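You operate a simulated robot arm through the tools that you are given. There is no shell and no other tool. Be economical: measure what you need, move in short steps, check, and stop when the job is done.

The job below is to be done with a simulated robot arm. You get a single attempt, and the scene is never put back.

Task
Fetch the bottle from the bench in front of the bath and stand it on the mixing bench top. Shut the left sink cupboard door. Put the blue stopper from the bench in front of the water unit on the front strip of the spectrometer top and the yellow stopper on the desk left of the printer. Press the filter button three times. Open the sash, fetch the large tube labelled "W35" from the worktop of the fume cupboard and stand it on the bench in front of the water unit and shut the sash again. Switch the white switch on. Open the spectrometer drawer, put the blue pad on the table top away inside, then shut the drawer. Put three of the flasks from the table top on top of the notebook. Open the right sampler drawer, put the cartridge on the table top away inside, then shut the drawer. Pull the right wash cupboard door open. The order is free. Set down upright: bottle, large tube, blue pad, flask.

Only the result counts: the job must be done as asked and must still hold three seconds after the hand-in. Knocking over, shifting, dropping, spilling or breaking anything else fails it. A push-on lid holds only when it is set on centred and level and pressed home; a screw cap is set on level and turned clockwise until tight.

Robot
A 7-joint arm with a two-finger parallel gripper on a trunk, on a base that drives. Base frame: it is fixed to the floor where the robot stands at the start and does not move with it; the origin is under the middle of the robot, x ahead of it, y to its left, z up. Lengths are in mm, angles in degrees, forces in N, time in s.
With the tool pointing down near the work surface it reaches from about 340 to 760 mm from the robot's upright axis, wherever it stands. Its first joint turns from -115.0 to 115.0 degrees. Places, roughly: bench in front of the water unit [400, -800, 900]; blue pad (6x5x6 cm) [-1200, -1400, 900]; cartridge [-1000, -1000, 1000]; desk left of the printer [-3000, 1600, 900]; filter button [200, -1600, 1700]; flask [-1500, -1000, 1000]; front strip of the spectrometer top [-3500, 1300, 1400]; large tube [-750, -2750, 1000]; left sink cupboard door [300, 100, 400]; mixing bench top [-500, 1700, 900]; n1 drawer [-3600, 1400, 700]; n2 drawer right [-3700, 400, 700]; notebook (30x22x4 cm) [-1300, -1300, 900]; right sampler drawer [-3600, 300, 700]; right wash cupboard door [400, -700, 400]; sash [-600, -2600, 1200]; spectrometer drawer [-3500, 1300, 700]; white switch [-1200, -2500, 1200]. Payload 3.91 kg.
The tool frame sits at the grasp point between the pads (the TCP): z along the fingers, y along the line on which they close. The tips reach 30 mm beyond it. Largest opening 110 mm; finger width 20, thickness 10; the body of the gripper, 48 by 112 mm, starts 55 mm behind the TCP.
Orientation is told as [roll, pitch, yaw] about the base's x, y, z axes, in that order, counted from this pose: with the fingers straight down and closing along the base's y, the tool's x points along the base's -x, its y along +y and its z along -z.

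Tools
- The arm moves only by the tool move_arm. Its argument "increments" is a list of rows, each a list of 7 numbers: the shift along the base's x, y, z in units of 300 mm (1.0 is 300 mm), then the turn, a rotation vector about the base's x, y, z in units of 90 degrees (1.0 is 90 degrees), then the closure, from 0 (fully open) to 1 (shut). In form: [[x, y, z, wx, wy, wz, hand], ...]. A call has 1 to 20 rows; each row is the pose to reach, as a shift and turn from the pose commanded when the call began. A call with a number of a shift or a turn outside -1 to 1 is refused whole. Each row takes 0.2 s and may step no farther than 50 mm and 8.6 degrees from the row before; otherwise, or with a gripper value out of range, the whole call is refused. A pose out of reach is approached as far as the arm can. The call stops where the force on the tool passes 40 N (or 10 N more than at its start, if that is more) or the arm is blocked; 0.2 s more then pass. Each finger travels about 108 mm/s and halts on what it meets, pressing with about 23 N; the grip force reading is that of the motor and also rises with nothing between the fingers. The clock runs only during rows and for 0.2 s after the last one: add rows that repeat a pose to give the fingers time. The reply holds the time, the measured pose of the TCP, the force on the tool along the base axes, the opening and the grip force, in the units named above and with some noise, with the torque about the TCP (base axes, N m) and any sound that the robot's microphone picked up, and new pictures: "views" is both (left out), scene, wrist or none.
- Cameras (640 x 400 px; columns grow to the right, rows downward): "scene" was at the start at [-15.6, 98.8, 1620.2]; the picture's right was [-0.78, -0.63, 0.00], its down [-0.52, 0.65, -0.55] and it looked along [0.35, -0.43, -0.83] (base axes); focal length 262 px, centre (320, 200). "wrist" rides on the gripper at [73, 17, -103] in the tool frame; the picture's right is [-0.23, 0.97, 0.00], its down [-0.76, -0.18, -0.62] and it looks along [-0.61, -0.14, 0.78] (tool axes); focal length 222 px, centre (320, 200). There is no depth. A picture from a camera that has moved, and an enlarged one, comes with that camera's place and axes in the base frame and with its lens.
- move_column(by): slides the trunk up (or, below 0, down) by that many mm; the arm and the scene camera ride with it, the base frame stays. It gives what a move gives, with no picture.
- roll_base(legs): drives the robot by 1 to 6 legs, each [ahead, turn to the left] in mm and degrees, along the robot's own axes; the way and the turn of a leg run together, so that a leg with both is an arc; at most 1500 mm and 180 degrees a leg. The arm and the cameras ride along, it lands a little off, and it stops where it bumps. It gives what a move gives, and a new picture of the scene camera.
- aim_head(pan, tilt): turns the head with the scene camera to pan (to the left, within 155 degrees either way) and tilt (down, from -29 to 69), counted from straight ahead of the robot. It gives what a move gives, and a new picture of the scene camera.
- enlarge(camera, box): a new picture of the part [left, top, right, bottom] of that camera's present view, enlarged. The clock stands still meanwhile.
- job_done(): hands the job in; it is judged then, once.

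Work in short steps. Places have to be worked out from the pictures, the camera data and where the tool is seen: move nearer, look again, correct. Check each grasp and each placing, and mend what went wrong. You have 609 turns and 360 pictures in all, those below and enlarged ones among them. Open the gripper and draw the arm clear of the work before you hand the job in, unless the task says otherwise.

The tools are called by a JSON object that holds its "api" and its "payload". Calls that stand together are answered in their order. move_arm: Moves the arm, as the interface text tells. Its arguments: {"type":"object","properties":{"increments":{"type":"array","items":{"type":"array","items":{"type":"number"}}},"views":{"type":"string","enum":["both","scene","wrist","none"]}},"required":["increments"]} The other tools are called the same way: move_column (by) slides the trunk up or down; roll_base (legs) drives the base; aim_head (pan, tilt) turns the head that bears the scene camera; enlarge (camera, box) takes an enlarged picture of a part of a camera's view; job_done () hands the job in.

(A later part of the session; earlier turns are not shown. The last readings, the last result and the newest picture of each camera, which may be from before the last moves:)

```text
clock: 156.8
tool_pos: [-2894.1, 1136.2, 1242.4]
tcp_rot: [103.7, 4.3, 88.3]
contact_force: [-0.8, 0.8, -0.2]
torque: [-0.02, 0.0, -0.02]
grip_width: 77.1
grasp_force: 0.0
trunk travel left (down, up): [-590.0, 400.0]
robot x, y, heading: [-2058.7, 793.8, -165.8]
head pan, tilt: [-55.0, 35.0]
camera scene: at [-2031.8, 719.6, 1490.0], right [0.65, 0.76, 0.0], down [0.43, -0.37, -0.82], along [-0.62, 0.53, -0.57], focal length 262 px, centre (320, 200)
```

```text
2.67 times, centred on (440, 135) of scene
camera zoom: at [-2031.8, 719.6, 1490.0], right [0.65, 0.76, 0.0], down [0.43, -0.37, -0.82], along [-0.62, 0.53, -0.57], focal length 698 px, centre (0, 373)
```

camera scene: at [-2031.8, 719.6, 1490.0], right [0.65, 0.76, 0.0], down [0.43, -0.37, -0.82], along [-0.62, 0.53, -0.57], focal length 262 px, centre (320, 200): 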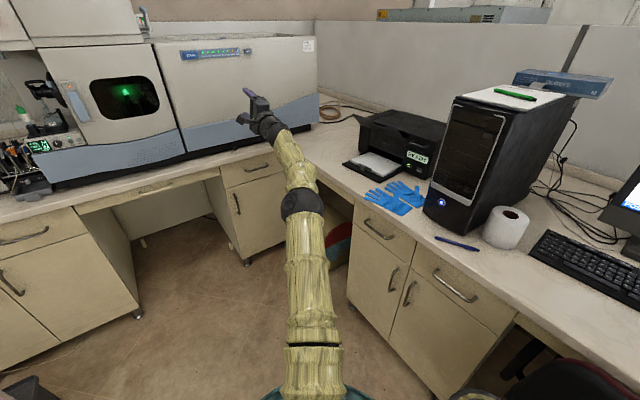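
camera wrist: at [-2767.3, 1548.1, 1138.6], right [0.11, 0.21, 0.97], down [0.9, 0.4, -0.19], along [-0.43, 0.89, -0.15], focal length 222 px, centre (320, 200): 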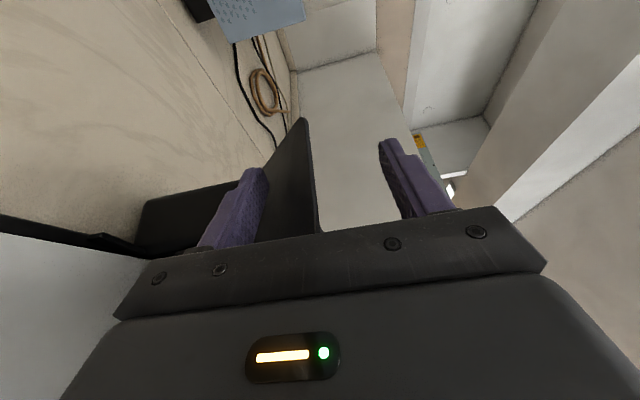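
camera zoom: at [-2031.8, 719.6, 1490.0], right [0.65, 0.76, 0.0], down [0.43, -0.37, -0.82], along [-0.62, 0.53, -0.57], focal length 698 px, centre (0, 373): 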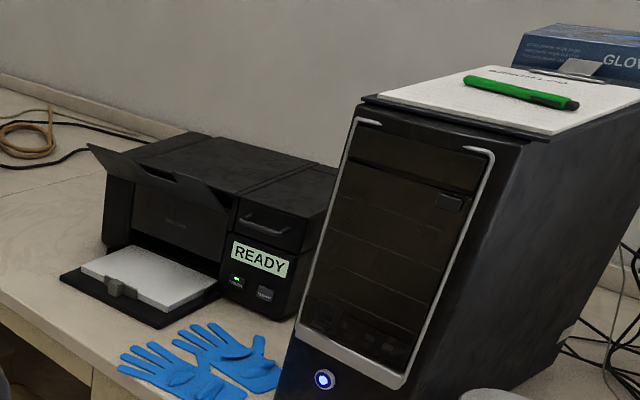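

All looks intact. Now I draw the arm in, over free floor.

{"api": "move_arm", "payload": {"increments": [[0.08, -0.1, 0, 0, 0, 0, 0.3], [0.16, -0.2, 0, 0, 0, 0, 0.3], [0.24, -0.3, 0, 0, 0, 0, 0.3], [0.32, -0.4, 0, 0, 0, 0, 0.3], [0.4, -0.5, 0, 0, 0, 0, 0.3], [0.48, -0.6, 0, 0, 0, 0, 0.3], [0.56, -0.7, 0, 0, 0, 0, 0.3], [0.64, -0.8, 0, 0, 0, 0, 0.3], [0.72, -0.9, 0, 0, 0, 0, 0.3], [0.8, -1, 0, 0, 0, 0, 0.3]], "views": "scene"}}

```text
clock: 158.9
tool_pos: [-2655.5, 834.5, 1241.6]
tcp_rot: [103.8, 4.2, 88.3]
contact_force: [0.5, -0.3, -0.5]
torque: [-0.02, 0.03, -0.01]
grip_width: 76.9
grasp_force: 0.0
trunk travel left (down, up): [-590.0, 400.0]
robot x, y, heading: [-2059.2, 795.4, -166.2]
head pan, tilt: [-55.0, 35.0]
camera scene: at [-2031.4, 719.2, 1490.0], right [0.65, 0.76, 0.0], down [0.43, -0.38, -0.82], along [-0.62, 0.54, -0.57], focal length 262 px, centre (320, 200)
```

scene: 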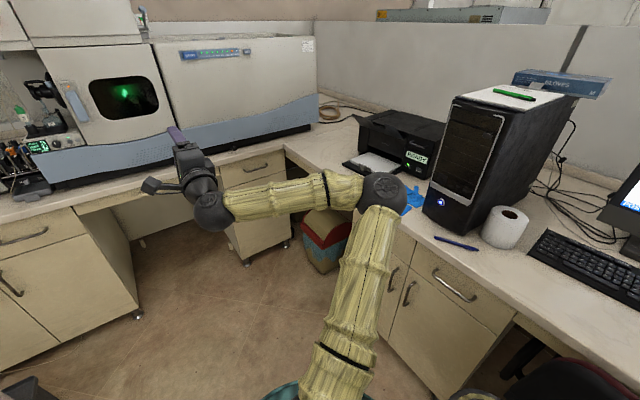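

The arm is high relative to the trunk, near its limit. I lower the arm to a comfortable height and level the tool with the robot heading.

{"api": "move_arm", "payload": {"increments": [[0, 0, -0.1, 0, -0.02, 0.02, 0.3], [0, 0, -0.22, 0, -0.045, 0.045, 0.3], [0, 0, -0.34, 0, -0.07, 0.07, 0.3], [0, 0, -0.46, 0, -0.095, 0.095, 0.3], [0, 0, -0.58, 0, -0.12, 0.12, 0.3], [0, 0, -0.7, 0, -0.14, 0.14, 0.3], [0, 0, -0.82, 0, -0.153, 0.155, 0.3]], "views": "scene"}}

```text
clock: 160.6
tool_pos: [-2654.0, 836.5, 996.3]
tcp_rot: [89.9, 5.3, 101.2]
contact_force: [-1.1, -0.6, 0.0]
torque: [-0.04, -0.02, -0.04]
grip_width: 77.1
grasp_force: 0.1
trunk travel left (down, up): [-590.0, 400.0]
robot x, y, heading: [-2058.3, 795.0, -166.0]
head pan, tilt: [-55.0, 35.0]
camera scene: at [-2032.0, 719.7, 1490.1], right [0.65, 0.76, 0.0], down [0.43, -0.38, -0.82], along [-0.62, 0.54, -0.57], focal length 262 px, centre (320, 200)
```

scene: 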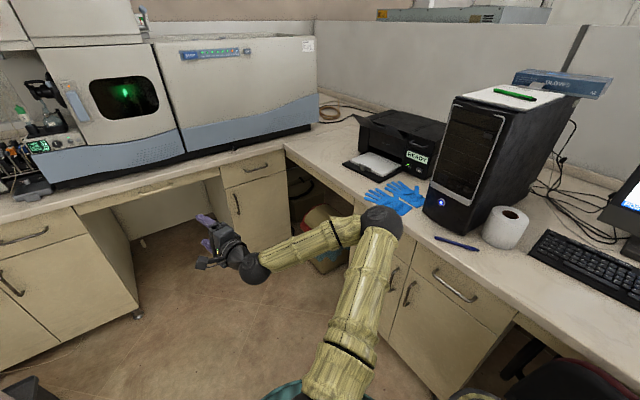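

I reform the arm to an elbow-up posture: square the base, then turn the tool back to pointing down.

{"api": "roll_base", "payload": {"legs": [[0, -14]]}}

{"api": "move_arm", "payload": {"increments": [[0, 0, 0, 0.09, 0, 0, 0.3], [0, 0, 0, 0.18, 0, 0, 0.3], [0, 0, 0, 0.27, 0, 0, 0.3], [0, 0, 0, 0.36, 0, 0, 0.3], [0, 0, 0, 0.45, 0, 0, 0.3], [0, 0, 0, 0.54, 0, 0, 0.3], [0, 0, 0, 0.63, 0, 0, 0.3], [0, 0, 0, 0.72, 0, 0, 0.3], [0, 0, 0, 0.81, 0, 0, 0.3], [0, 0, 0, 0.9, 0, 0, 0.3], [0, 0, 0, 0.95, 0, 0, 0.3], [0, 0, 0, 1, 0, 0, 0.3]], "views": "none"}}

{"api": "move_arm", "payload": {"increments": [[0, 0, 0, 0, -0.09, 0, 0.3], [0, 0, 0, 0, -0.18, 0, 0.3], [0, 0, 0, 0, -0.27, 0, 0.3], [0, 0, 0, 0, -0.36, 0, 0.3], [0, 0, 0, 0, -0.45, 0, 0.3], [0, 0, 0, 0, -0.54, 0, 0.3], [0, 0, 0, 0, -0.63, 0, 0.3], [0, 0, 0, 0, -0.72, 0, 0.3], [0, 0, 0, 0, -0.81, 0, 0.3], [0, 0, 0, 0, -0.9, 0, 0.3], [0, 0, 0, 0, -0.95, 0, 0.3], [0, 0, 0, 0, -1, 0, 0.3]], "views": "scene"}}

```text
clock: 161.8
tool_pos: [-2627.4, 977.9, 996.6]
tcp_rot: [90.1, 5.5, 87.3]
contact_force: [-0.5, 0.0, -0.2]
torque: [-0.01, -0.01, 0.03]
grip_width: 76.8
grasp_force: 0.1
trunk travel left (down, up): [-590.0, 400.0]
robot x, y, heading: [-2058.9, 793.3, -179.9]
head pan, tilt: [-55.0, 35.0]
camera scene: at [-2051.0, 715.0, 1490.0], right [0.82, 0.58, 0.0], down [0.33, -0.47, -0.82], along [-0.47, 0.67, -0.57], focal length 262 px, centre (320, 200)
```

scene: 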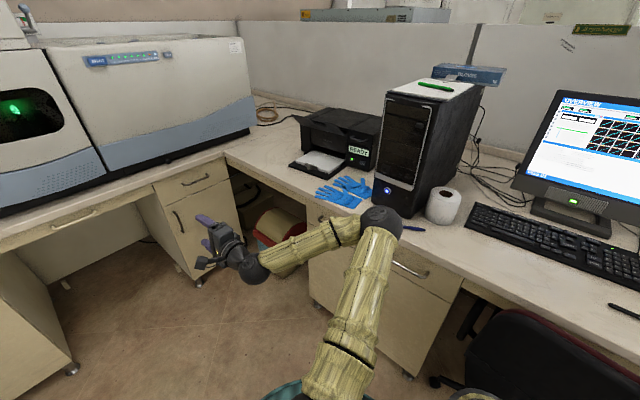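

```text
clock: 164.4
tool_pos: [-2627.3, 979.1, 995.1]
tcp_rot: [117.8, -84.1, 62.4]
contact_force: [-0.1, 0.4, 0.8]
torque: [0.02, 0.0, 0.03]
grip_width: 76.8
grasp_force: 0.1
trunk travel left (down, up): [-590.0, 400.0]
robot x, y, heading: [-2060.7, 793.2, -179.7]
head pan, tilt: [-55.0, 35.0]
```

```text
clock: 167.0
tool_pos: [-2626.4, 977.8, 997.3]
tcp_rot: [0.3, -2.7, 174.5]
contact_force: [-0.3, 0.3, -0.8]
torque: [-0.01, -0.02, -0.02]
grip_width: 77.0
grasp_force: 0.0
trunk travel left (down, up): [-590.0, 400.0]
robot x, y, heading: [-2062.4, 789.6, -179.8]
head pan, tilt: [-55.0, 35.0]
camera scene: at [-2051.3, 714.9, 1490.0], right [0.82, 0.58, 0.0], down [0.33, -0.47, -0.82], along [-0.47, 0.67, -0.57], focal length 262 px, centre (320, 200)
```

scene: 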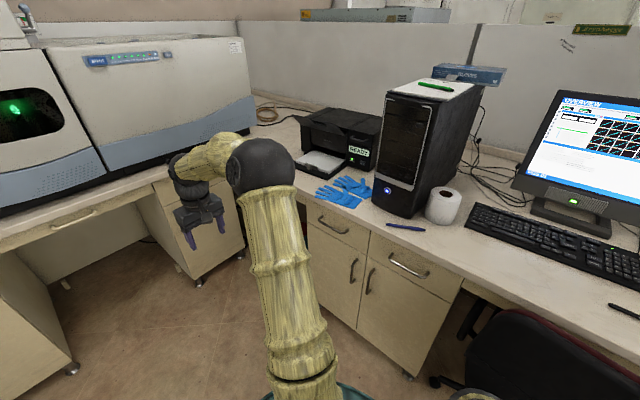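

Elbow-up now. Rotate the tool forward again from here.

{"api": "move_arm", "payload": {"increments": [[0, 0, 0, 0, 0.09, 0.0, 0.3], [0, 0, 0, 0, 0.18, 0, 0.3], [0, 0, 0, 0, 0.27, 0, 0.3], [0, 0, 0, 0, 0.36, 0, 0.3], [0, 0, 0, 0, 0.45, 0, 0.3], [0, 0, 0, 0, 0.54, 0, 0.3], [0, 0, 0, 0, 0.63, 0, 0.3], [0, 0, 0, 0, 0.72, 0, 0.3], [0, 0, 0, 0, 0.81, 0, 0.3], [0, 0, 0, 0, 0.9, 0, 0.3], [0, 0, 0, 0, 0.95, 0, 0.3], [0, 0, 0, 0, 0.97, 0, 0.3]], "views": "scene"}}

```text
clock: 169.6
tool_pos: [-2627.5, 977.5, 996.3]
tcp_rot: [91.1, -84.5, 89.0]
contact_force: [-0.6, 0.9, 0.7]
torque: [0.0, -0.01, 0.01]
grip_width: 77.0
grasp_force: 0.0
trunk travel left (down, up): [-590.0, 400.0]
robot x, y, heading: [-2060.1, 798.2, -180.0]
head pan, tilt: [-55.0, 35.0]
camera scene: at [-2051.1, 714.9, 1490.0], right [0.82, 0.58, 0.0], down [0.33, -0.47, -0.82], along [-0.47, 0.67, -0.57], focal length 262 px, centre (320, 200)
```

scene: 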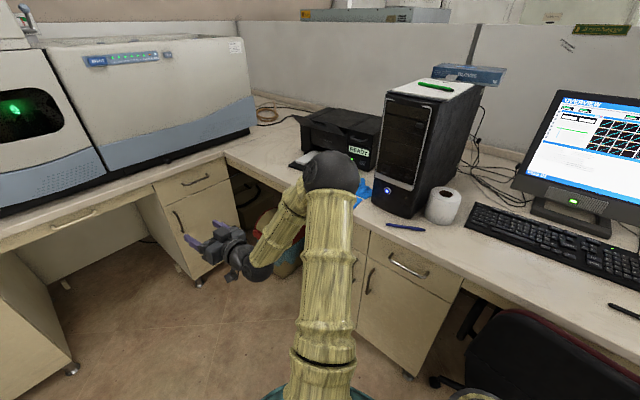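

Now roll the gripper 90° so the fingers close vertically.

{"api": "move_arm", "payload": {"increments": [[0, 0, 0, -0.09, 0, 0, 0.3], [0, 0, 0, -0.18, 0, 0, 0.3], [0, 0, 0, -0.27, 0, 0, 0.3], [0, 0, 0, -0.36, 0, 0, 0.3], [0, 0, 0, -0.45, 0, 0, 0.3], [0, 0, 0, -0.54, 0, 0, 0.3], [0, 0, 0, -0.63, 0, 0, 0.3], [0, 0, 0, -0.72, 0, 0, 0.3], [0, 0, 0, -0.81, 0, 0, 0.3], [0, 0, 0, -0.9, 0, 0, 0.3], [0, 0, 0, -0.95, 0, 0, 0.3], [0, 0, 0, -1, 0, 0, 0.3]], "views": "scene"}}

```text
clock: 172.2
tool_pos: [-2625.9, 977.9, 995.7]
tcp_rot: [90.1, 5.6, 90.0]
contact_force: [-0.8, -0.1, 0.2]
torque: [0.0, 0.0, -0.01]
grip_width: 77.1
grasp_force: 0.1
trunk travel left (down, up): [-590.0, 400.0]
robot x, y, heading: [-2062.4, 791.1, -179.6]
head pan, tilt: [-55.0, 35.0]
camera scene: at [-2051.0, 715.0, 1490.0], right [0.82, 0.58, 0.0], down [0.33, -0.47, -0.82], along [-0.47, 0.67, -0.57], focal length 262 px, centre (320, 200)
```

scene: 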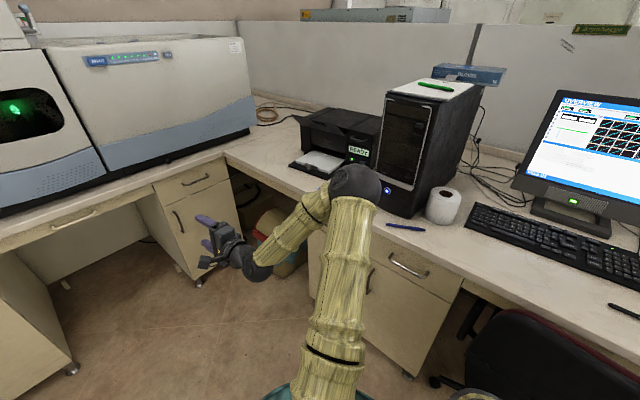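

Tool orientation good. Drive with a gentle right angle to stand in front of the drawer, keeping clear of the desk.

{"api": "roll_base", "payload": {"legs": [[0, -20], [560, 0], [0, 20]]}}

{"api": "aim_head", "payload": {"pan": -20, "tilt": 40}}

```text
clock: 177.6
tool_pos: [-3153.6, 1170.3, 995.7]
tcp_rot: [90.0, 5.4, 89.7]
contact_force: [-0.4, -0.3, 0.0]
torque: [0.01, 0.0, -0.03]
grip_width: 77.4
grasp_force: 0.1
trunk travel left (down, up): [-590.0, 400.0]
robot x, y, heading: [-2588.7, 985.6, -180.1]
head pan, tilt: [-55.0, 35.0]
camera scene: at [-2579.3, 905.7, 1490.0], right [0.82, 0.57, 0.0], down [0.33, -0.47, -0.82], along [-0.47, 0.67, -0.57], focal length 262 px, centre (320, 200)
```

scene: 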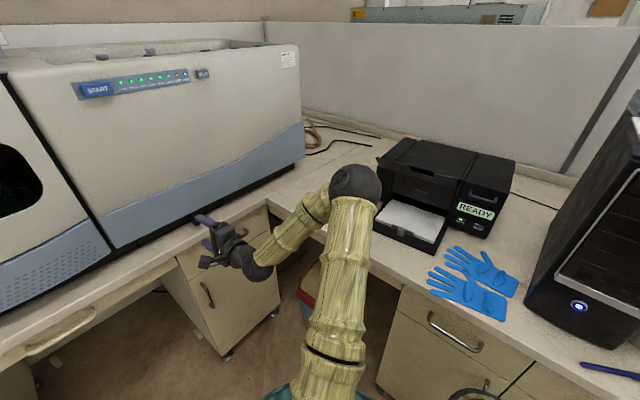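

```text
clock: 178.6
tool_pos: [-3154.0, 1170.8, 995.1]
tcp_rot: [90.1, 5.4, 89.7]
contact_force: [0.5, 0.2, 0.6]
torque: [0.01, -0.02, -0.02]
grip_width: 77.0
grasp_force: 0.1
trunk travel left (down, up): [-590.0, 400.0]
robot x, y, heading: [-2589.5, 986.3, -179.9]
head pan, tilt: [-20.0, 40.0]
camera scene: at [-2608.6, 862.7, 1482.5], right [0.34, 0.94, 0.0], down [0.6, -0.22, -0.77], along [-0.72, 0.26, -0.64], focal length 262 px, centre (320, 200)
```

scene: 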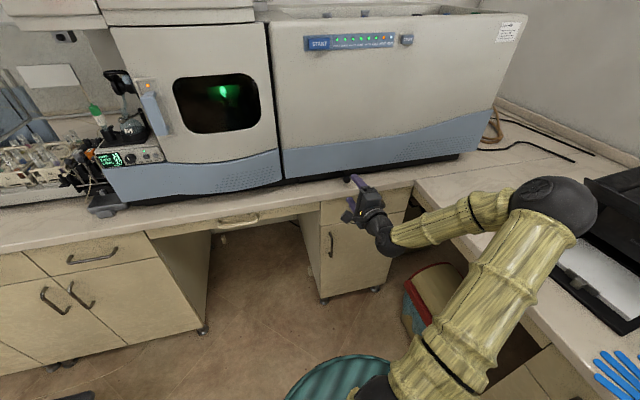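

Elbow is around (-2744,1243,1250): lowering by 225 stays clear. Lower the trunk and slide the tool right to y≈1300.

{"api": "move_column", "payload": {"by": -225}}

{"api": "move_arm", "payload": {"increments": [[0, -0.1, 0, 0.02, 0, 0, 0.3], [0.03, -0.2, 0, 0.04, 0, 0, 0.3], [0.05, -0.3, 0, 0.06, 0, 0, 0.3], [0.05, -0.4, 0, 0.06, 0, 0, 0.3]], "views": "both"}}

```text
clock: 181.0
tool_pos: [-3153.1, 1171.2, 770.2]
tcp_rot: [90.0, 5.4, 89.7]
contact_force: [0.5, 0.4, 0.6]
torque: [-0.02, -0.01, 0.03]
grip_width: 77.0
grasp_force: 0.0
trunk travel left (down, up): [-365.0, 625.0]
robot x, y, heading: [-2589.2, 988.8, -179.9]
head pan, tilt: [-20.0, 40.0]
```

```text
clock: 182.0
tool_pos: [-3138.5, 1047.7, 770.5]
tcp_rot: [90.1, 0.0, 89.7]
contact_force: [0.2, -0.3, 0.0]
torque: [0.01, 0.0, 0.03]
grip_width: 76.8
grasp_force: 0.0
trunk travel left (down, up): [-365.0, 625.0]
robot x, y, heading: [-2587.9, 985.5, -179.7]
head pan, tilt: [-20.0, 40.0]
camera scene: at [-2608.5, 862.8, 1257.5], right [0.34, 0.94, 0.0], down [0.6, -0.22, -0.77], along [-0.72, 0.26, -0.64], focal length 262 px, centre (320, 200)
camera wrist: at [-3034.4, 974.7, 786.9], right [0.0, 0.23, 0.97], down [0.63, 0.76, -0.18], along [-0.78, 0.61, -0.14], focal length 222 px, centre (320, 200)
```

scene: 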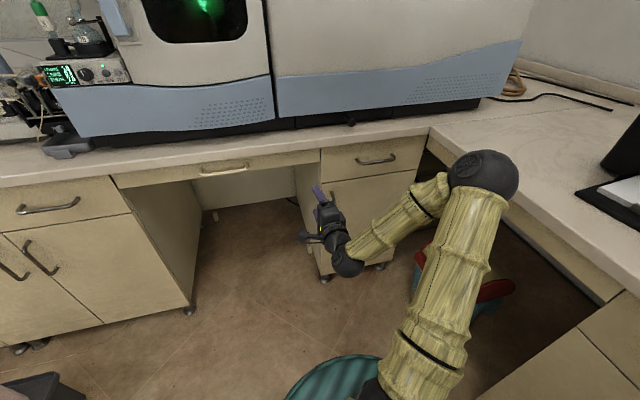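
wrist: 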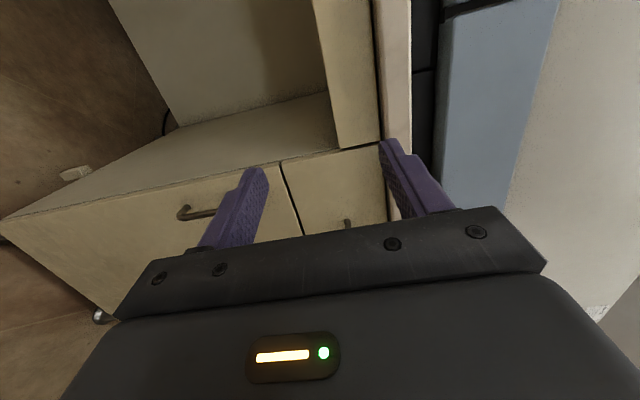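

I went the wrong way in y but now see the handle: centre about (-3292,1318,774). Move right to align.

{"api": "move_arm", "payload": {"increments": [[0, 0.13, 0, 0, 0, 0, 0.3], [0, 0.26, 0, 0, 0, 0, 0.3], [0, 0.39, 0, 0, 0, 0, 0.3], [0, 0.52, 0, 0, 0, 0, 0.3], [0, 0.65, 0.01, 0, 0, 0, 0.3], [0, 0.78, 0.01, 0, 0, 0, 0.3], [0, 0.9, 0.01, 0, 0, 0, 0.3]], "views": "both"}}

```text
clock: 183.6
tool_pos: [-3138.3, 1324.5, 775.2]
tcp_rot: [90.0, 0.0, 89.6]
contact_force: [0.2, 0.1, 0.1]
torque: [0.01, 0.02, 0.0]
grip_width: 76.9
grasp_force: 0.2
trunk travel left (down, up): [-365.0, 625.0]
robot x, y, heading: [-2590.1, 985.8, -180.0]
head pan, tilt: [-20.0, 40.0]
camera scene: at [-2608.6, 862.5, 1257.5], right [0.34, 0.94, 0.0], down [0.6, -0.22, -0.77], along [-0.72, 0.26, -0.64], focal length 262 px, centre (320, 200)
camera wrist: at [-3033.9, 1250.4, 792.3], right [0.0, 0.23, 0.97], down [0.63, 0.76, -0.18], along [-0.78, 0.61, -0.14], focal length 222 px, centre (320, 200)
```

scene: 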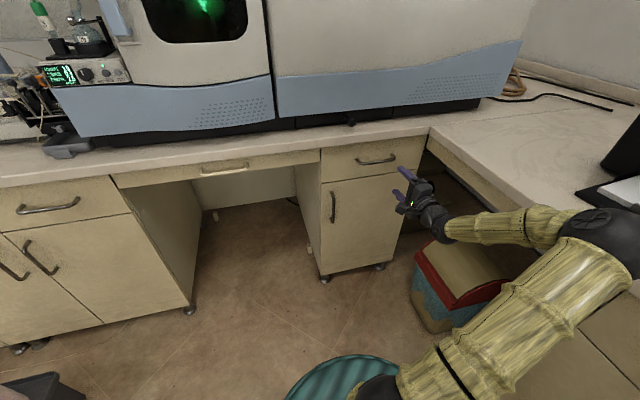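
wrist: 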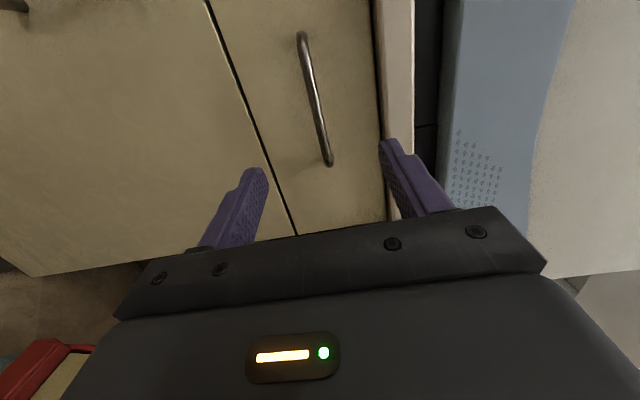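

Aligned (bar centre ≈(…,1325,773)). Advance 140 mm and close on the bar.

{"api": "move_arm", "payload": {"increments": [[-0.12, 0, 0, 0, 0, 0, 0.35], [-0.24, 0, -0.003, 0, 0, 0, 0.35], [-0.36, 0, -0.006, 0, 0, 0, 0.35], [-0.43, 0, -0.006, 0, 0, 0, 0.35], [-0.46, 0, -0.006, 0, 0, 0, 0.35]], "views": "both"}}

```text
clock: 184.8
tool_pos: [-3278.7, 1323.9, 772.6]
tcp_rot: [89.9, 0.0, 89.8]
contact_force: [-0.3, 0.3, -0.5]
torque: [-0.01, -0.02, 0.01]
grip_width: 71.7
grasp_force: 0.1
trunk travel left (down, up): [-365.0, 625.0]
robot x, y, heading: [-2588.0, 986.2, -180.0]
head pan, tilt: [-20.0, 40.0]
camera scene: at [-2608.7, 862.7, 1257.5], right [0.34, 0.94, 0.0], down [0.6, -0.22, -0.77], along [-0.72, 0.26, -0.64], focal length 262 px, centre (320, 200)
camera wrist: at [-3174.5, 1248.7, 790.2], right [0.0, 0.23, 0.97], down [0.63, 0.76, -0.18], along [-0.78, 0.61, -0.14], focal length 222 px, centre (320, 200)
```

scene: 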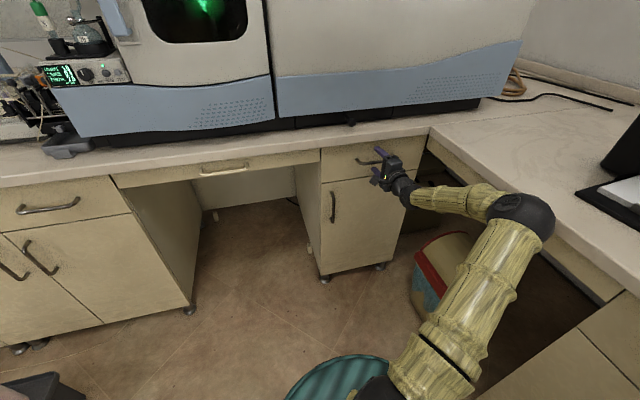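
wrist: 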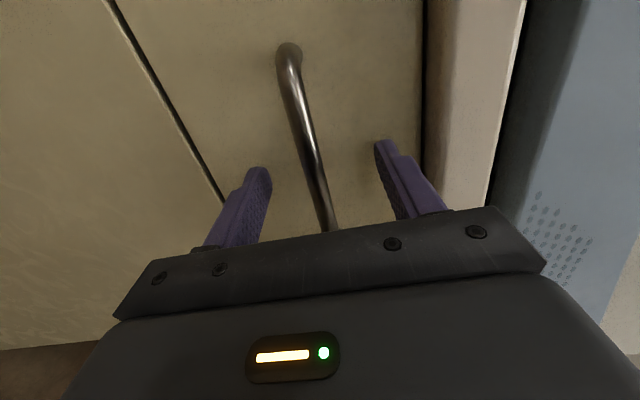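

The bar passes right at the grasp point. Close.

{"api": "move_arm", "payload": {"increments": [[0, 0, 0, 0, 0, 0, 1], [0, 0, 0, 0, 0, 0, 1], [0, 0, 0, 0, 0, 0, 1], [0, 0, 0, 0, 0, 0, 1]], "views": "none"}}

```text
clock: 185.8
tool_pos: [-3277.9, 1323.3, 771.9]
tcp_rot: [90.0, 0.0, 89.7]
contact_force: [0.6, -1.5, -5.0]
torque: [-0.01, -0.03, -0.13]
grip_width: 11.5
grasp_force: 44.9
trunk travel left (down, up): [-365.0, 625.0]
robot x, y, heading: [-2589.4, 987.9, -179.7]
head pan, tilt: [-20.0, 40.0]
```

Gripped (11.5 mm). Pull the drawer by reversing the base.

{"api": "roll_base", "payload": {"legs": [[-280, 0]]}}

```text
clock: 187.1
tool_pos: [-3150.4, 1312.3, 770.6]
tcp_rot: [89.9, 0.3, 90.9]
contact_force: [0.2, -2.3, 0.4]
torque: [0.15, -0.03, -0.68]
grip_width: 11.4
grasp_force: 45.0
trunk travel left (down, up): [-365.0, 625.0]
robot x, y, heading: [-2456.8, 984.7, -179.9]
head pan, tilt: [-20.0, 40.0]
stopped in leg 1: the force on the tool passed its limit (the readings are from after the stop); the commanded pose is now the measured one
camera scene: at [-2478.0, 862.6, 1257.6], right [0.34, 0.94, 0.0], down [0.6, -0.22, -0.77], along [-0.72, 0.26, -0.64], focal length 262 px, centre (320, 200)
```

scene: 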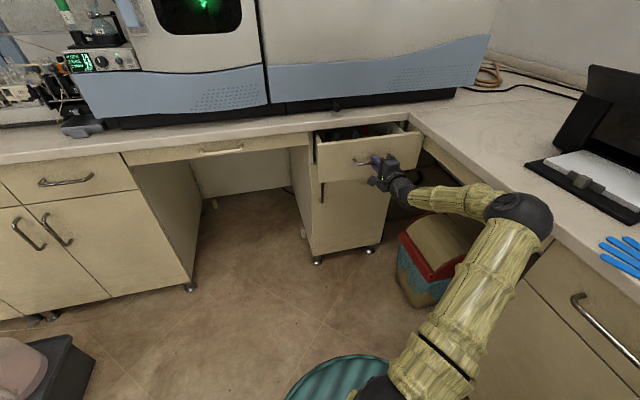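

Drawer opened ~128 mm. I try pulling more with the arm.

{"api": "move_arm", "payload": {"increments": [[0.08, -0.005, 0, 0, 0, 0, 1], [0.16, -0.01, 0, 0, 0, 0, 1], [0.24, -0.015, 0, 0, 0, 0, 1], [0.32, -0.02, 0, 0, 0, 0, 1], [0.4, -0.025, 0, 0, 0, 0, 1]], "views": "scene"}}

```text
clock: 188.3
tool_pos: [-3031.6, 1299.5, 771.6]
tcp_rot: [89.8, -0.1, 91.3]
contact_force: [-2.9, -27.0, 4.0]
torque: [-0.1, -0.07, 1.01]
grip_width: 11.4
grasp_force: 45.1
trunk travel left (down, up): [-365.0, 625.0]
robot x, y, heading: [-2455.5, 984.7, -179.8]
head pan, tilt: [-20.0, 40.0]
camera scene: at [-2477.9, 860.1, 1257.2], right [0.34, 0.94, 0.0], down [0.6, -0.22, -0.77], along [-0.72, 0.26, -0.64], focal length 262 px, centre (320, 200)
```

scene: 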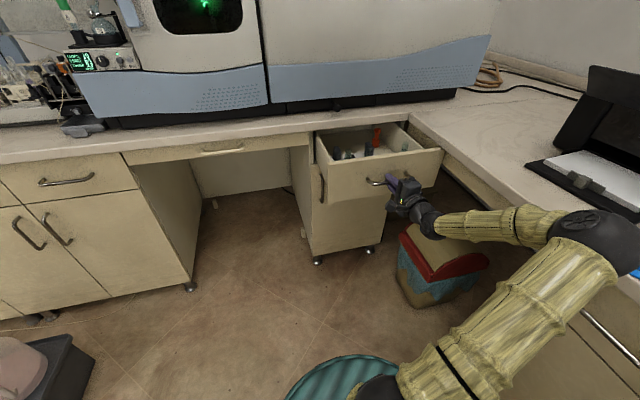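

Open ~247 mm, enough. Release and back off with the base.

{"api": "move_arm", "payload": {"increments": [[0, -0.01, 0, 0, 0, 0, 1], [0, -0.015, 0, 0, 0, 0, 0.8], [0, -0.015, 0, 0, 0, 0, 0.4], [0, -0.015, 0, 0, 0, 0, 0.3], [0, -0.015, 0, 0, 0, 0, 0.3]], "views": "none"}}

{"api": "roll_base", "payload": {"legs": [[-180, 0]]}}

```text
clock: 189.5
tool_pos: [-3030.7, 1299.2, 770.3]
tcp_rot: [89.8, 0.1, 90.8]
contact_force: [-0.2, -0.6, -0.4]
torque: [0.03, 0.06, 0.0]
grip_width: 77.2
grasp_force: 0.0
trunk travel left (down, up): [-365.0, 625.0]
robot x, y, heading: [-2457.1, 981.4, -179.9]
head pan, tilt: [-20.0, 40.0]
```

```text
clock: 191.0
tool_pos: [-2844.1, 1303.1, 771.4]
tcp_rot: [89.8, 0.3, 90.7]
contact_force: [0.0, 0.4, 0.5]
torque: [0.0, 0.0, 0.0]
grip_width: 77.0
grasp_force: 0.1
trunk travel left (down, up): [-365.0, 625.0]
robot x, y, heading: [-2272.0, 987.2, -180.3]
head pan, tilt: [-20.0, 40.0]
camera scene: at [-2291.9, 863.3, 1257.5], right [0.34, 0.94, 0.0], down [0.6, -0.22, -0.77], along [-0.72, 0.26, -0.64], focal length 262 px, centre (320, 200)
```

scene: 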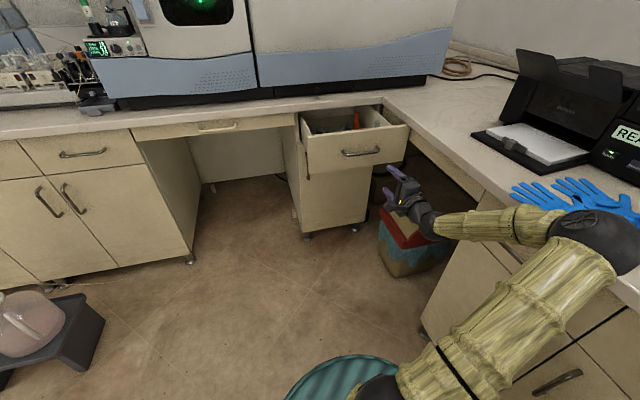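

Drawer is open. Next, the right sampler drawer at about (-3412,309,774); the bench is tilted ~5°, so I'll face 174.7°. First bring the arm in front.

{"api": "move_arm", "payload": {"increments": [[0, -0.12, 0, 0, 0, 0, 0.3], [0, -0.24, 0, 0, 0, 0, 0.3], [0, -0.36, 0, 0, 0, 0, 0.3], [0, -0.48, 0, 0, 0, 0, 0.3], [0, -0.6, 0, 0, 0, 0, 0.3], [0, -0.72, 0, 0, 0, 0, 0.3], [0, -0.84, 0, 0, 0, 0, 0.3]], "views": "none"}}

{"api": "roll_base", "payload": {"legs": [[0, 50], [640, 0], [0, -55]]}}

{"api": "aim_head", "payload": {"pan": -5, "tilt": 40}}

```text
clock: 192.6
tool_pos: [-2843.6, 1049.4, 772.6]
tcp_rot: [90.0, 0.3, 90.7]
contact_force: [1.3, -0.2, 0.6]
torque: [-0.04, 0.01, 0.04]
grip_width: 77.0
grasp_force: 0.0
trunk travel left (down, up): [-365.0, 625.0]
robot x, y, heading: [-2273.0, 986.3, -180.3]
head pan, tilt: [-20.0, 40.0]
```

```text
clock: 194.7
tool_pos: [-2782.2, 717.4, 772.6]
tcp_rot: [89.9, 0.1, 124.9]
contact_force: [0.5, 0.0, -0.5]
torque: [0.0, 0.04, 0.01]
grip_width: 76.9
grasp_force: 0.1
trunk travel left (down, up): [-365.0, 625.0]
robot x, y, heading: [-2274.2, 986.8, -146.0]
head pan, tilt: [-20.0, 40.0]
stopped in leg 1: the robot was blocked; the commanded pose is now the measured one
camera scene: at [-2220.6, 872.4, 1257.4], right [-0.24, 0.97, 0.0], down [0.62, 0.15, -0.77], along [-0.74, -0.18, -0.64], focal length 262 px, centre (320, 200)
```

scene: 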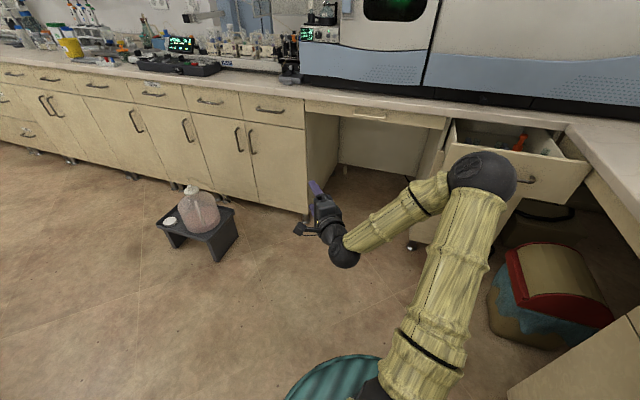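

```text
clock: 195.5
tool_pos: [-2783.2, 717.5, 773.1]
tcp_rot: [89.9, 0.2, 124.7]
contact_force: [-0.1, -0.2, -0.6]
torque: [0.0, -0.03, 0.0]
grip_width: 76.8
grasp_force: 0.1
trunk travel left (down, up): [-365.0, 625.0]
robot x, y, heading: [-2272.4, 985.4, -146.2]
head pan, tilt: [-5.0, 40.0]
camera scene: at [-2212.6, 851.8, 1257.4], right [-0.48, 0.88, 0.0], down [0.56, 0.31, -0.77], along [-0.67, -0.37, -0.64], focal length 262 px, centre (320, 200)
```

scene: 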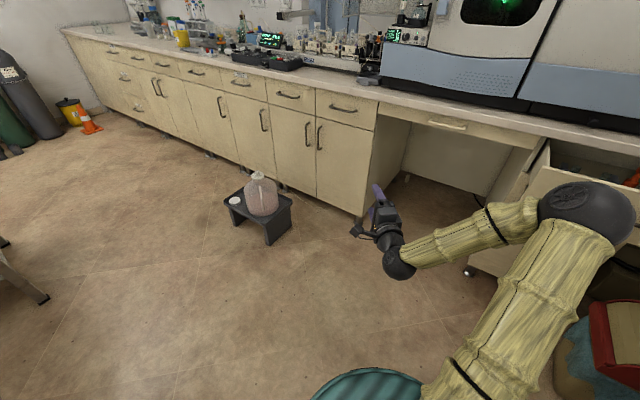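

Turning was blocked, probably by the chair near the robot's rear. I look back there.

{"api": "aim_head", "payload": {"pan": -140, "tilt": 50}}

```text
clock: 197.6
tool_pos: [-2782.7, 717.1, 771.9]
tcp_rot: [89.8, 0.3, 124.6]
contact_force: [0.1, -1.1, -1.0]
torque: [0.01, -0.02, -0.02]
grip_width: 77.1
grasp_force: 0.0
trunk travel left (down, up): [-365.0, 625.0]
robot x, y, heading: [-2272.3, 986.8, -146.4]
head pan, tilt: [-140.0, 50.0]
camera scene: at [-2116.6, 966.7, 1243.3], right [0.96, -0.28, 0.0], down [-0.21, -0.74, -0.64], along [0.18, 0.62, -0.77], focal length 262 px, centre (320, 200)
```

scene: 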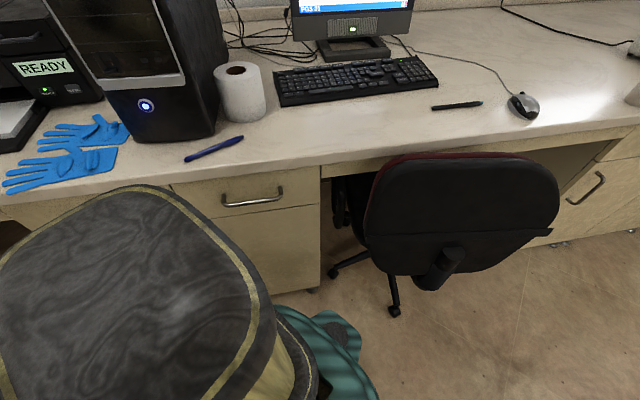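

The rear body is wide and met the desk side; nothing displaced. I drive ahead first, away from the desk, then turn in steps.

{"api": "roll_base", "payload": {"legs": [[400, 0], [0, 40], [290, 0], [0, -79]]}}

{"api": "aim_head", "payload": {"pan": 0, "tilt": 40}}

```text
clock: 207.0
tool_pos: [-3244.5, 586.6, 771.5]
tcp_rot: [89.9, 0.2, 86.8]
contact_force: [-0.5, 0.2, -0.9]
torque: [0.01, 0.0, 0.0]
grip_width: 77.1
grasp_force: 0.0
trunk travel left (down, up): [-365.0, 625.0]
robot x, y, heading: [-2676.7, 482.1, 175.9]
head pan, tilt: [-140.0, 50.0]
camera scene: at [-2567.3, 373.0, 1243.3], right [0.58, -0.81, 0.0], down [-0.62, -0.45, -0.64], along [0.52, 0.38, -0.77], focal length 262 px, centre (320, 200)
```

scene: 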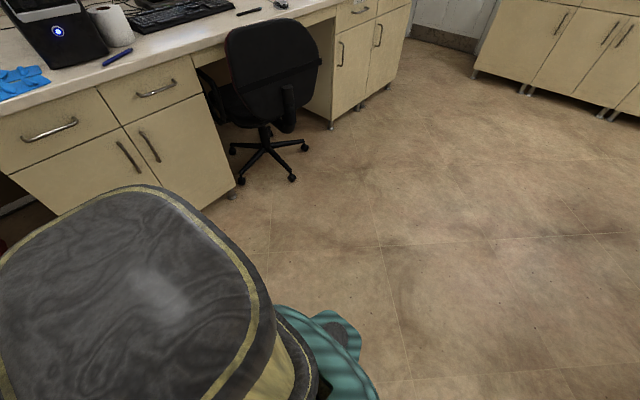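

```text
clock: 209.2
tool_pos: [-3244.9, 586.2, 772.3]
tcp_rot: [90.0, 0.1, 86.8]
contact_force: [-0.9, -0.5, 0.4]
torque: [-0.02, 0.0, 0.0]
grip_width: 77.0
grasp_force: 0.0
trunk travel left (down, up): [-365.0, 625.0]
robot x, y, heading: [-2676.9, 485.1, 175.7]
head pan, tilt: [0.0, 40.0]
camera scene: at [-2714.6, 334.3, 1257.4], right [0.07, 1.0, 0.0], down [0.64, -0.05, -0.77], along [-0.76, 0.06, -0.64], focal length 262 px, centre (320, 200)
```

scene: 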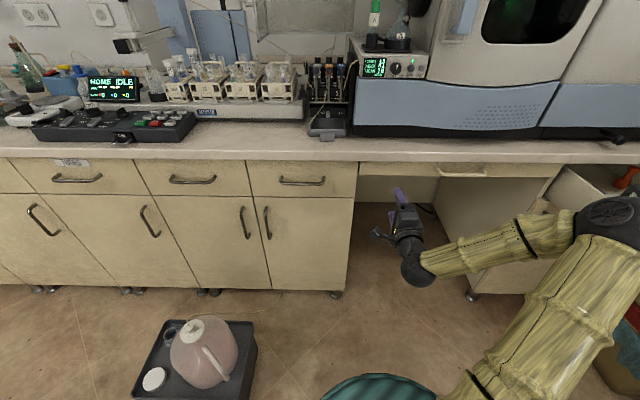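

Right sampler drawer handle at about (-3386,330,774). Slide the tool left to align.

{"api": "move_arm", "payload": {"increments": [[0, -0.13, 0, 0, 0, 0, 0.3], [0.02, -0.26, 0, 0, 0, 0, 0.3], [0.04, -0.39, 0, 0, 0, -0.01, 0.3], [0.04, -0.52, 0, 0, 0, -0.02, 0.3], [0.04, -0.65, 0, 0, 0, -0.023, 0.3], [0.04, -0.78, 0, 0, 0, -0.023, 0.3], [0.04, -0.86, 0, 0, 0, -0.023, 0.3]], "views": "both"}}

```text
clock: 210.8
tool_pos: [-3233.7, 328.5, 772.4]
tcp_rot: [89.9, 0.2, 84.6]
contact_force: [-0.2, 0.9, 0.4]
torque: [-0.01, 0.0, 0.07]
grip_width: 77.2
grasp_force: 0.0
trunk travel left (down, up): [-365.0, 625.0]
robot x, y, heading: [-2677.8, 484.4, 175.7]
head pan, tilt: [0.0, 40.0]
camera scene: at [-2714.6, 334.3, 1257.4], right [0.07, 1.0, 0.0], down [0.64, -0.05, -0.77], along [-0.76, 0.06, -0.64], focal length 262 px, centre (320, 200)
camera wrist: at [-3136.9, 246.4, 790.2], right [0.02, 0.23, 0.97], down [0.69, 0.7, -0.18], along [-0.72, 0.68, -0.14], focal length 222 px, centre (320, 200)
```

scene: 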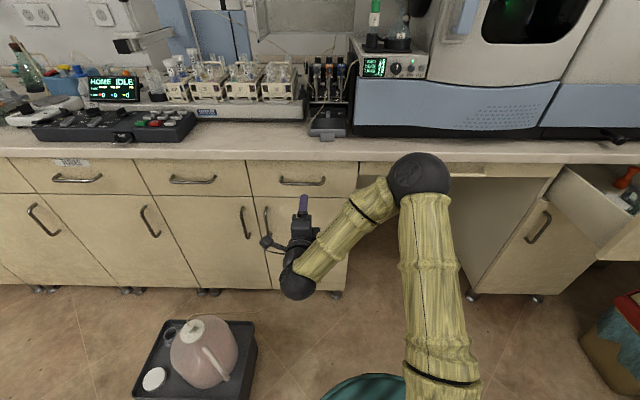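
wrist: 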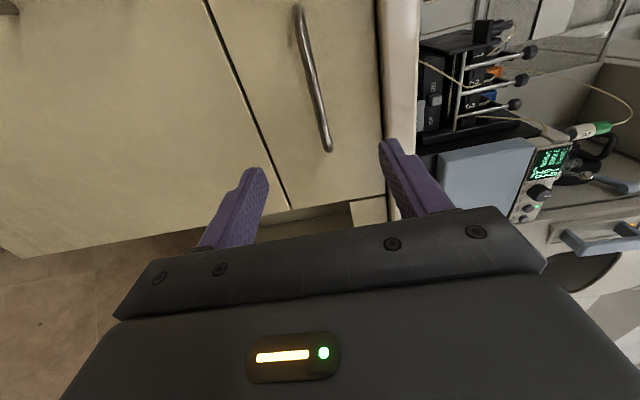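

Aligned. Advance and grip the bar.

{"api": "move_arm", "payload": {"increments": [[-0.12, 0.008, 0, 0, 0, 0, 0.35], [-0.24, 0.016, 0, 0, 0, 0, 0.35], [-0.36, 0.024, 0, 0, 0, 0, 0.35], [-0.43, 0.03, 0, 0, 0, 0, 0.35], [-0.46, 0.03, 0, 0, 0, 0, 0.35]], "views": "wrist"}}

```text
clock: 212.1
tool_pos: [-3370.8, 337.6, 772.0]
tcp_rot: [89.9, 0.3, 84.7]
contact_force: [-0.5, 0.1, 0.5]
torque: [0.03, -0.01, 0.03]
grip_width: 71.6
grasp_force: 0.0
trunk travel left (down, up): [-365.0, 625.0]
robot x, y, heading: [-2677.2, 484.5, 175.8]
head pan, tilt: [0.0, 40.0]
camera wrist: at [-3274.0, 255.0, 790.3], right [0.02, 0.23, 0.97], down [0.69, 0.7, -0.18], along [-0.72, 0.68, -0.14], focal length 222 px, centre (320, 200)
```

wrist: 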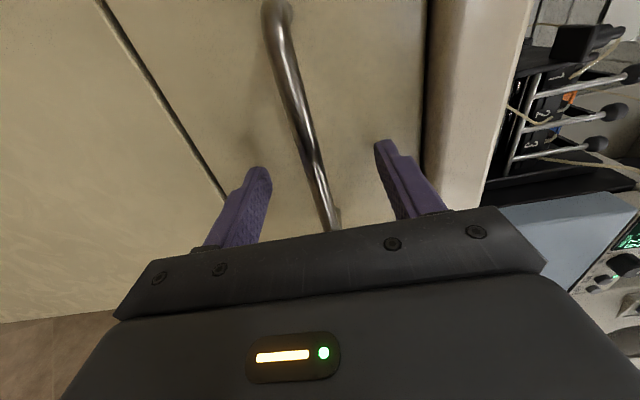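

Close and pull.

{"api": "move_arm", "payload": {"increments": [[0, 0, 0, 0, 0, 0, 1], [0, 0, 0, 0, 0, 0, 1], [0, 0, 0, 0, 0, 0, 1], [0, 0, 0, 0, 0, 0, 1]], "views": "none"}}

{"api": "roll_base", "payload": {"legs": [[-240, 0]]}}

```text
clock: 213.1
tool_pos: [-3369.9, 336.8, 771.5]
tcp_rot: [89.8, 0.1, 84.7]
contact_force: [0.0, 0.6, -3.8]
torque: [0.29, -0.04, 0.29]
grip_width: 11.3
grasp_force: 44.7
trunk travel left (down, up): [-365.0, 625.0]
robot x, y, heading: [-2680.9, 485.0, 175.7]
head pan, tilt: [0.0, 40.0]
```

```text
clock: 214.9
tool_pos: [-3124.6, 312.9, 770.5]
tcp_rot: [89.8, 0.1, 85.3]
contact_force: [-2.5, -26.2, -4.8]
torque: [-0.07, 0.0, 1.11]
grip_width: 11.5
grasp_force: 45.1
trunk travel left (down, up): [-365.0, 625.0]
robot x, y, heading: [-2433.3, 466.4, 176.1]
head pan, tilt: [0.0, 40.0]
camera scene: at [-2468.1, 313.6, 1257.1], right [0.07, 1.0, 0.0], down [0.64, -0.04, -0.77], along [-0.76, 0.06, -0.64], focal length 262 px, centre (320, 200)
```

scene: 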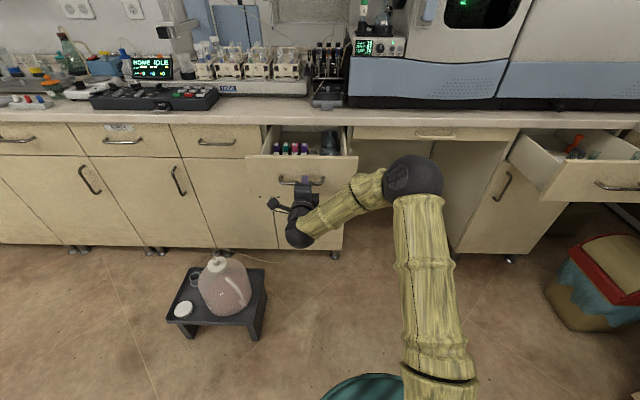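

Open 247 mm. Release, back off, and enlarge views of both drawers' contents.

{"api": "move_arm", "payload": {"increments": [[0, -0.01, 0, 0, 0, 0, 1], [0, -0.015, 0, 0, 0, 0, 0.8], [0, -0.015, 0, 0, 0, 0, 0.4], [0, -0.015, 0, 0, 0, 0, 0.3], [0, -0.015, 0, 0, 0, 0, 0.3]], "views": "none"}}

{"api": "roll_base", "payload": {"legs": [[-200, 0]]}}

{"api": "move_column", "payload": {"by": 365}}

{"api": "aim_head", "payload": {"pan": -20, "tilt": 35}}

{"api": "enlarge", "payload": {"camera": "scene", "box": [160, 120, 480, 320]}}

```text
clock: 216.1
tool_pos: [-3123.1, 311.8, 772.3]
tcp_rot: [89.8, 0.2, 85.2]
contact_force: [-0.6, -0.8, 0.5]
torque: [0.03, 0.03, -0.03]
grip_width: 76.8
grasp_force: 0.0
trunk travel left (down, up): [-365.0, 625.0]
robot x, y, heading: [-2428.0, 465.8, 175.9]
head pan, tilt: [0.0, 40.0]
```

```text
clock: 217.7
tool_pos: [-2921.9, 295.3, 771.6]
tcp_rot: [89.8, 0.2, 85.4]
contact_force: [-0.2, 0.2, -0.1]
torque: [0.03, 0.0, 0.02]
grip_width: 76.7
grasp_force: 0.0
trunk travel left (down, up): [-365.0, 625.0]
robot x, y, heading: [-2229.5, 454.2, 176.1]
head pan, tilt: [0.0, 40.0]
camera scene: at [-2266.9, 302.2, 1257.4], right [0.07, 1.0, 0.0], down [0.64, -0.04, -0.77], along [-0.76, 0.05, -0.64], focal length 262 px, centre (320, 200)
```

scene: 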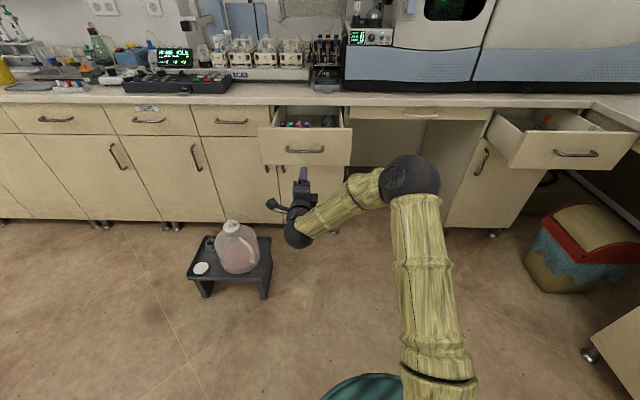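

```text
clock: 221.2
tool_pos: [-2923.3, 295.4, 1137.4]
tcp_rot: [89.8, 0.2, 85.4]
contact_force: [1.3, -0.2, 0.5]
torque: [0.0, 0.02, 0.01]
grip_width: 76.8
grasp_force: 0.1
trunk travel left (down, up): [-730.0, 260.0]
robot x, y, heading: [-2229.1, 449.1, 176.2]
head pan, tilt: [0.0, 40.0]
```

```text
clock: 222.0
tool_pos: [-2923.3, 295.1, 1137.6]
tcp_rot: [89.8, 0.2, 85.4]
contact_force: [-0.6, 0.1, 0.7]
torque: [0.02, 0.03, -0.02]
grip_width: 77.1
grasp_force: 0.0
trunk travel left (down, up): [-730.0, 260.0]
robot x, y, heading: [-2227.6, 451.3, 176.2]
head pan, tilt: [-20.0, 35.0]
camera scene: at [-2262.7, 332.0, 1630.0], right [0.4, 0.92, 0.0], down [0.53, -0.23, -0.82], along [-0.75, 0.33, -0.57], focal length 262 px, centre (320, 200)
```

scene: 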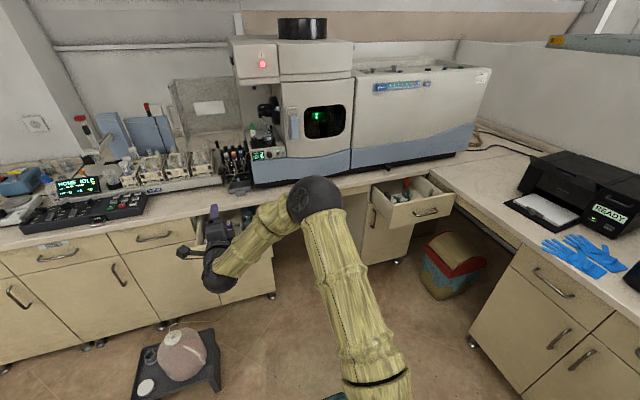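

```text
2.00 times, centred on (320, 220) of scene
camera zoom: at [-2262.7, 332.0, 1630.0], right [0.4, 0.92, 0.0], down [0.53, -0.23, -0.82], along [-0.75, 0.33, -0.57], focal length 523 px, centre (320, 160)
```

zoom: 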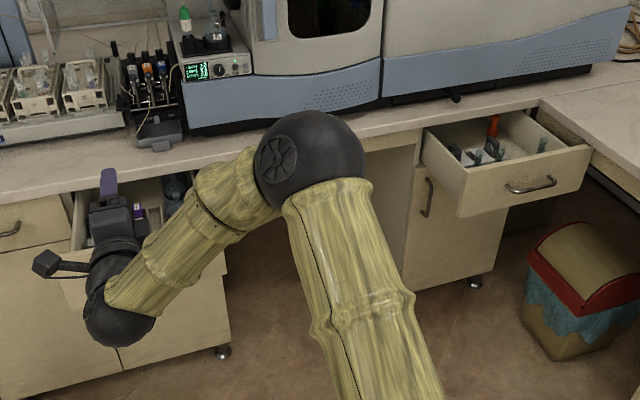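

Both drawers are open. Turn the tool back to pointing down here in free space.

{"api": "move_arm", "payload": {"increments": [[0, 0, 0, 0.09, -0.007, 0, 0.3], [0, 0, 0, 0.18, -0.014, 0, 0.3], [0, 0, 0, 0.27, -0.021, 0, 0.3], [0, 0, 0, 0.36, -0.028, 0, 0.3], [0, 0, 0, 0.45, -0.036, 0, 0.3], [0, 0, 0, 0.54, -0.043, 0, 0.3], [0, 0, 0, 0.63, -0.05, 0, 0.3], [0, 0, 0, 0.72, -0.058, 0, 0.3], [0, 0, 0, 0.81, -0.065, 0, 0.3], [0, 0, 0, 0.9, -0.072, 0, 0.3], [0, 0, 0, 0.95, -0.076, 0, 0.3], [0, 0, 0, 0.997, -0.08, 0, 0.3]], "views": "none"}}

{"api": "move_arm", "payload": {"increments": [[0, 0, 0, -0.007, -0.09, 0, 0.3], [0, 0, 0, -0.014, -0.18, 0, 0.3], [0, 0, 0, -0.021, -0.27, 0, 0.3], [0, 0, 0, -0.028, -0.36, 0, 0.3], [0, 0, 0, -0.036, -0.45, 0, 0.3], [0, 0, 0, -0.043, -0.54, 0, 0.3], [0, 0, 0, -0.05, -0.63, 0, 0.3], [0, 0, 0, -0.058, -0.72, 0, 0.3], [0, 0, 0, -0.065, -0.81, 0, 0.3], [0, 0, 0, -0.072, -0.9, 0, 0.3], [0, 0, 0, -0.076, -0.95, 0, 0.3], [0, 0, 0, -0.08, -0.997, 0, 0.3]], "views": "none"}}

```text
clock: 224.6
tool_pos: [-2923.0, 295.3, 1136.4]
tcp_rot: [66.2, -89.9, 109.0]
contact_force: [0.3, -0.2, -0.3]
torque: [0.04, 0.0, -0.01]
grip_width: 77.0
grasp_force: 0.0
trunk travel left (down, up): [-730.0, 260.0]
robot x, y, heading: [-2229.0, 449.2, 176.3]
head pan, tilt: [-20.0, 35.0]
```

```text
clock: 227.2
tool_pos: [-2922.8, 295.0, 1137.2]
tcp_rot: [-0.1, 0.1, 175.3]
contact_force: [-0.2, 0.0, -0.9]
torque: [0.01, -0.01, 0.0]
grip_width: 77.0
grasp_force: 0.1
trunk travel left (down, up): [-730.0, 260.0]
robot x, y, heading: [-2232.6, 454.0, 176.4]
head pan, tilt: [-20.0, 35.0]
```

Raise for safety and drive to the east side of the central table.

{"api": "move_column", "payload": {"by": 200}}

{"api": "roll_base", "payload": {"legs": [[0, 163.7], [1000, 0], [778, 0], [0, -70], [850, 0]]}}

{"api": "aim_head", "payload": {"pan": -80, "tilt": 45}}

```text
clock: 229.4
tool_pos: [-2923.0, 294.9, 1337.2]
tcp_rot: [-0.2, 0.1, 175.2]
contact_force: [0.0, -0.6, -0.5]
torque: [0.02, 0.0, 0.02]
grip_width: 76.9
grasp_force: 0.0
trunk travel left (down, up): [-930.0, 60.0]
robot x, y, heading: [-2230.2, 454.8, 176.2]
head pan, tilt: [-20.0, 35.0]
```

```text
clock: 252.4
tool_pos: [-167.5, -1533.0, 1337.4]
tcp_rot: [-0.1, 0.1, -85.6]
contact_force: [0.5, 0.3, 0.6]
torque: [-0.02, -0.01, -0.02]
grip_width: 77.1
grasp_force: 0.0
trunk travel left (down, up): [-930.0, 60.0]
robot x, y, heading: [-431.2, -874.0, -84.5]
head pan, tilt: [-20.0, 35.0]
camera scene: at [-307.0, -885.7, 1830.0], right [-0.97, 0.25, 0.0], down [0.14, 0.56, -0.82], along [-0.21, -0.79, -0.57], focal length 262 px, centre (320, 200)
```

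scene: 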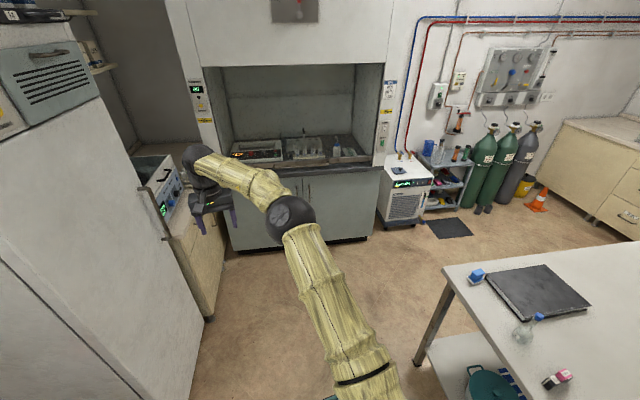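

```text
clock: 253.7
tool_pos: [-167.3, -1533.2, 1336.9]
tcp_rot: [-0.2, 0.1, -85.6]
contact_force: [0.3, 0.0, 0.3]
torque: [-0.03, 0.01, -0.01]
grip_width: 76.9
grasp_force: 0.1
trunk travel left (down, up): [-930.0, 60.0]
robot x, y, heading: [-434.0, -874.0, -84.7]
head pan, tilt: [-80.0, 45.0]
camera scene: at [-363.3, -821.6, 1815.2], right [-0.27, 0.96, 0.0], down [0.68, 0.19, -0.71], along [-0.68, -0.19, -0.71], focal length 262 px, centre (320, 200)
```

scene: 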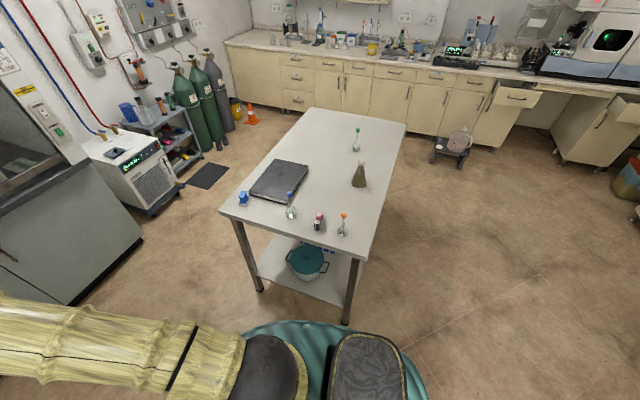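

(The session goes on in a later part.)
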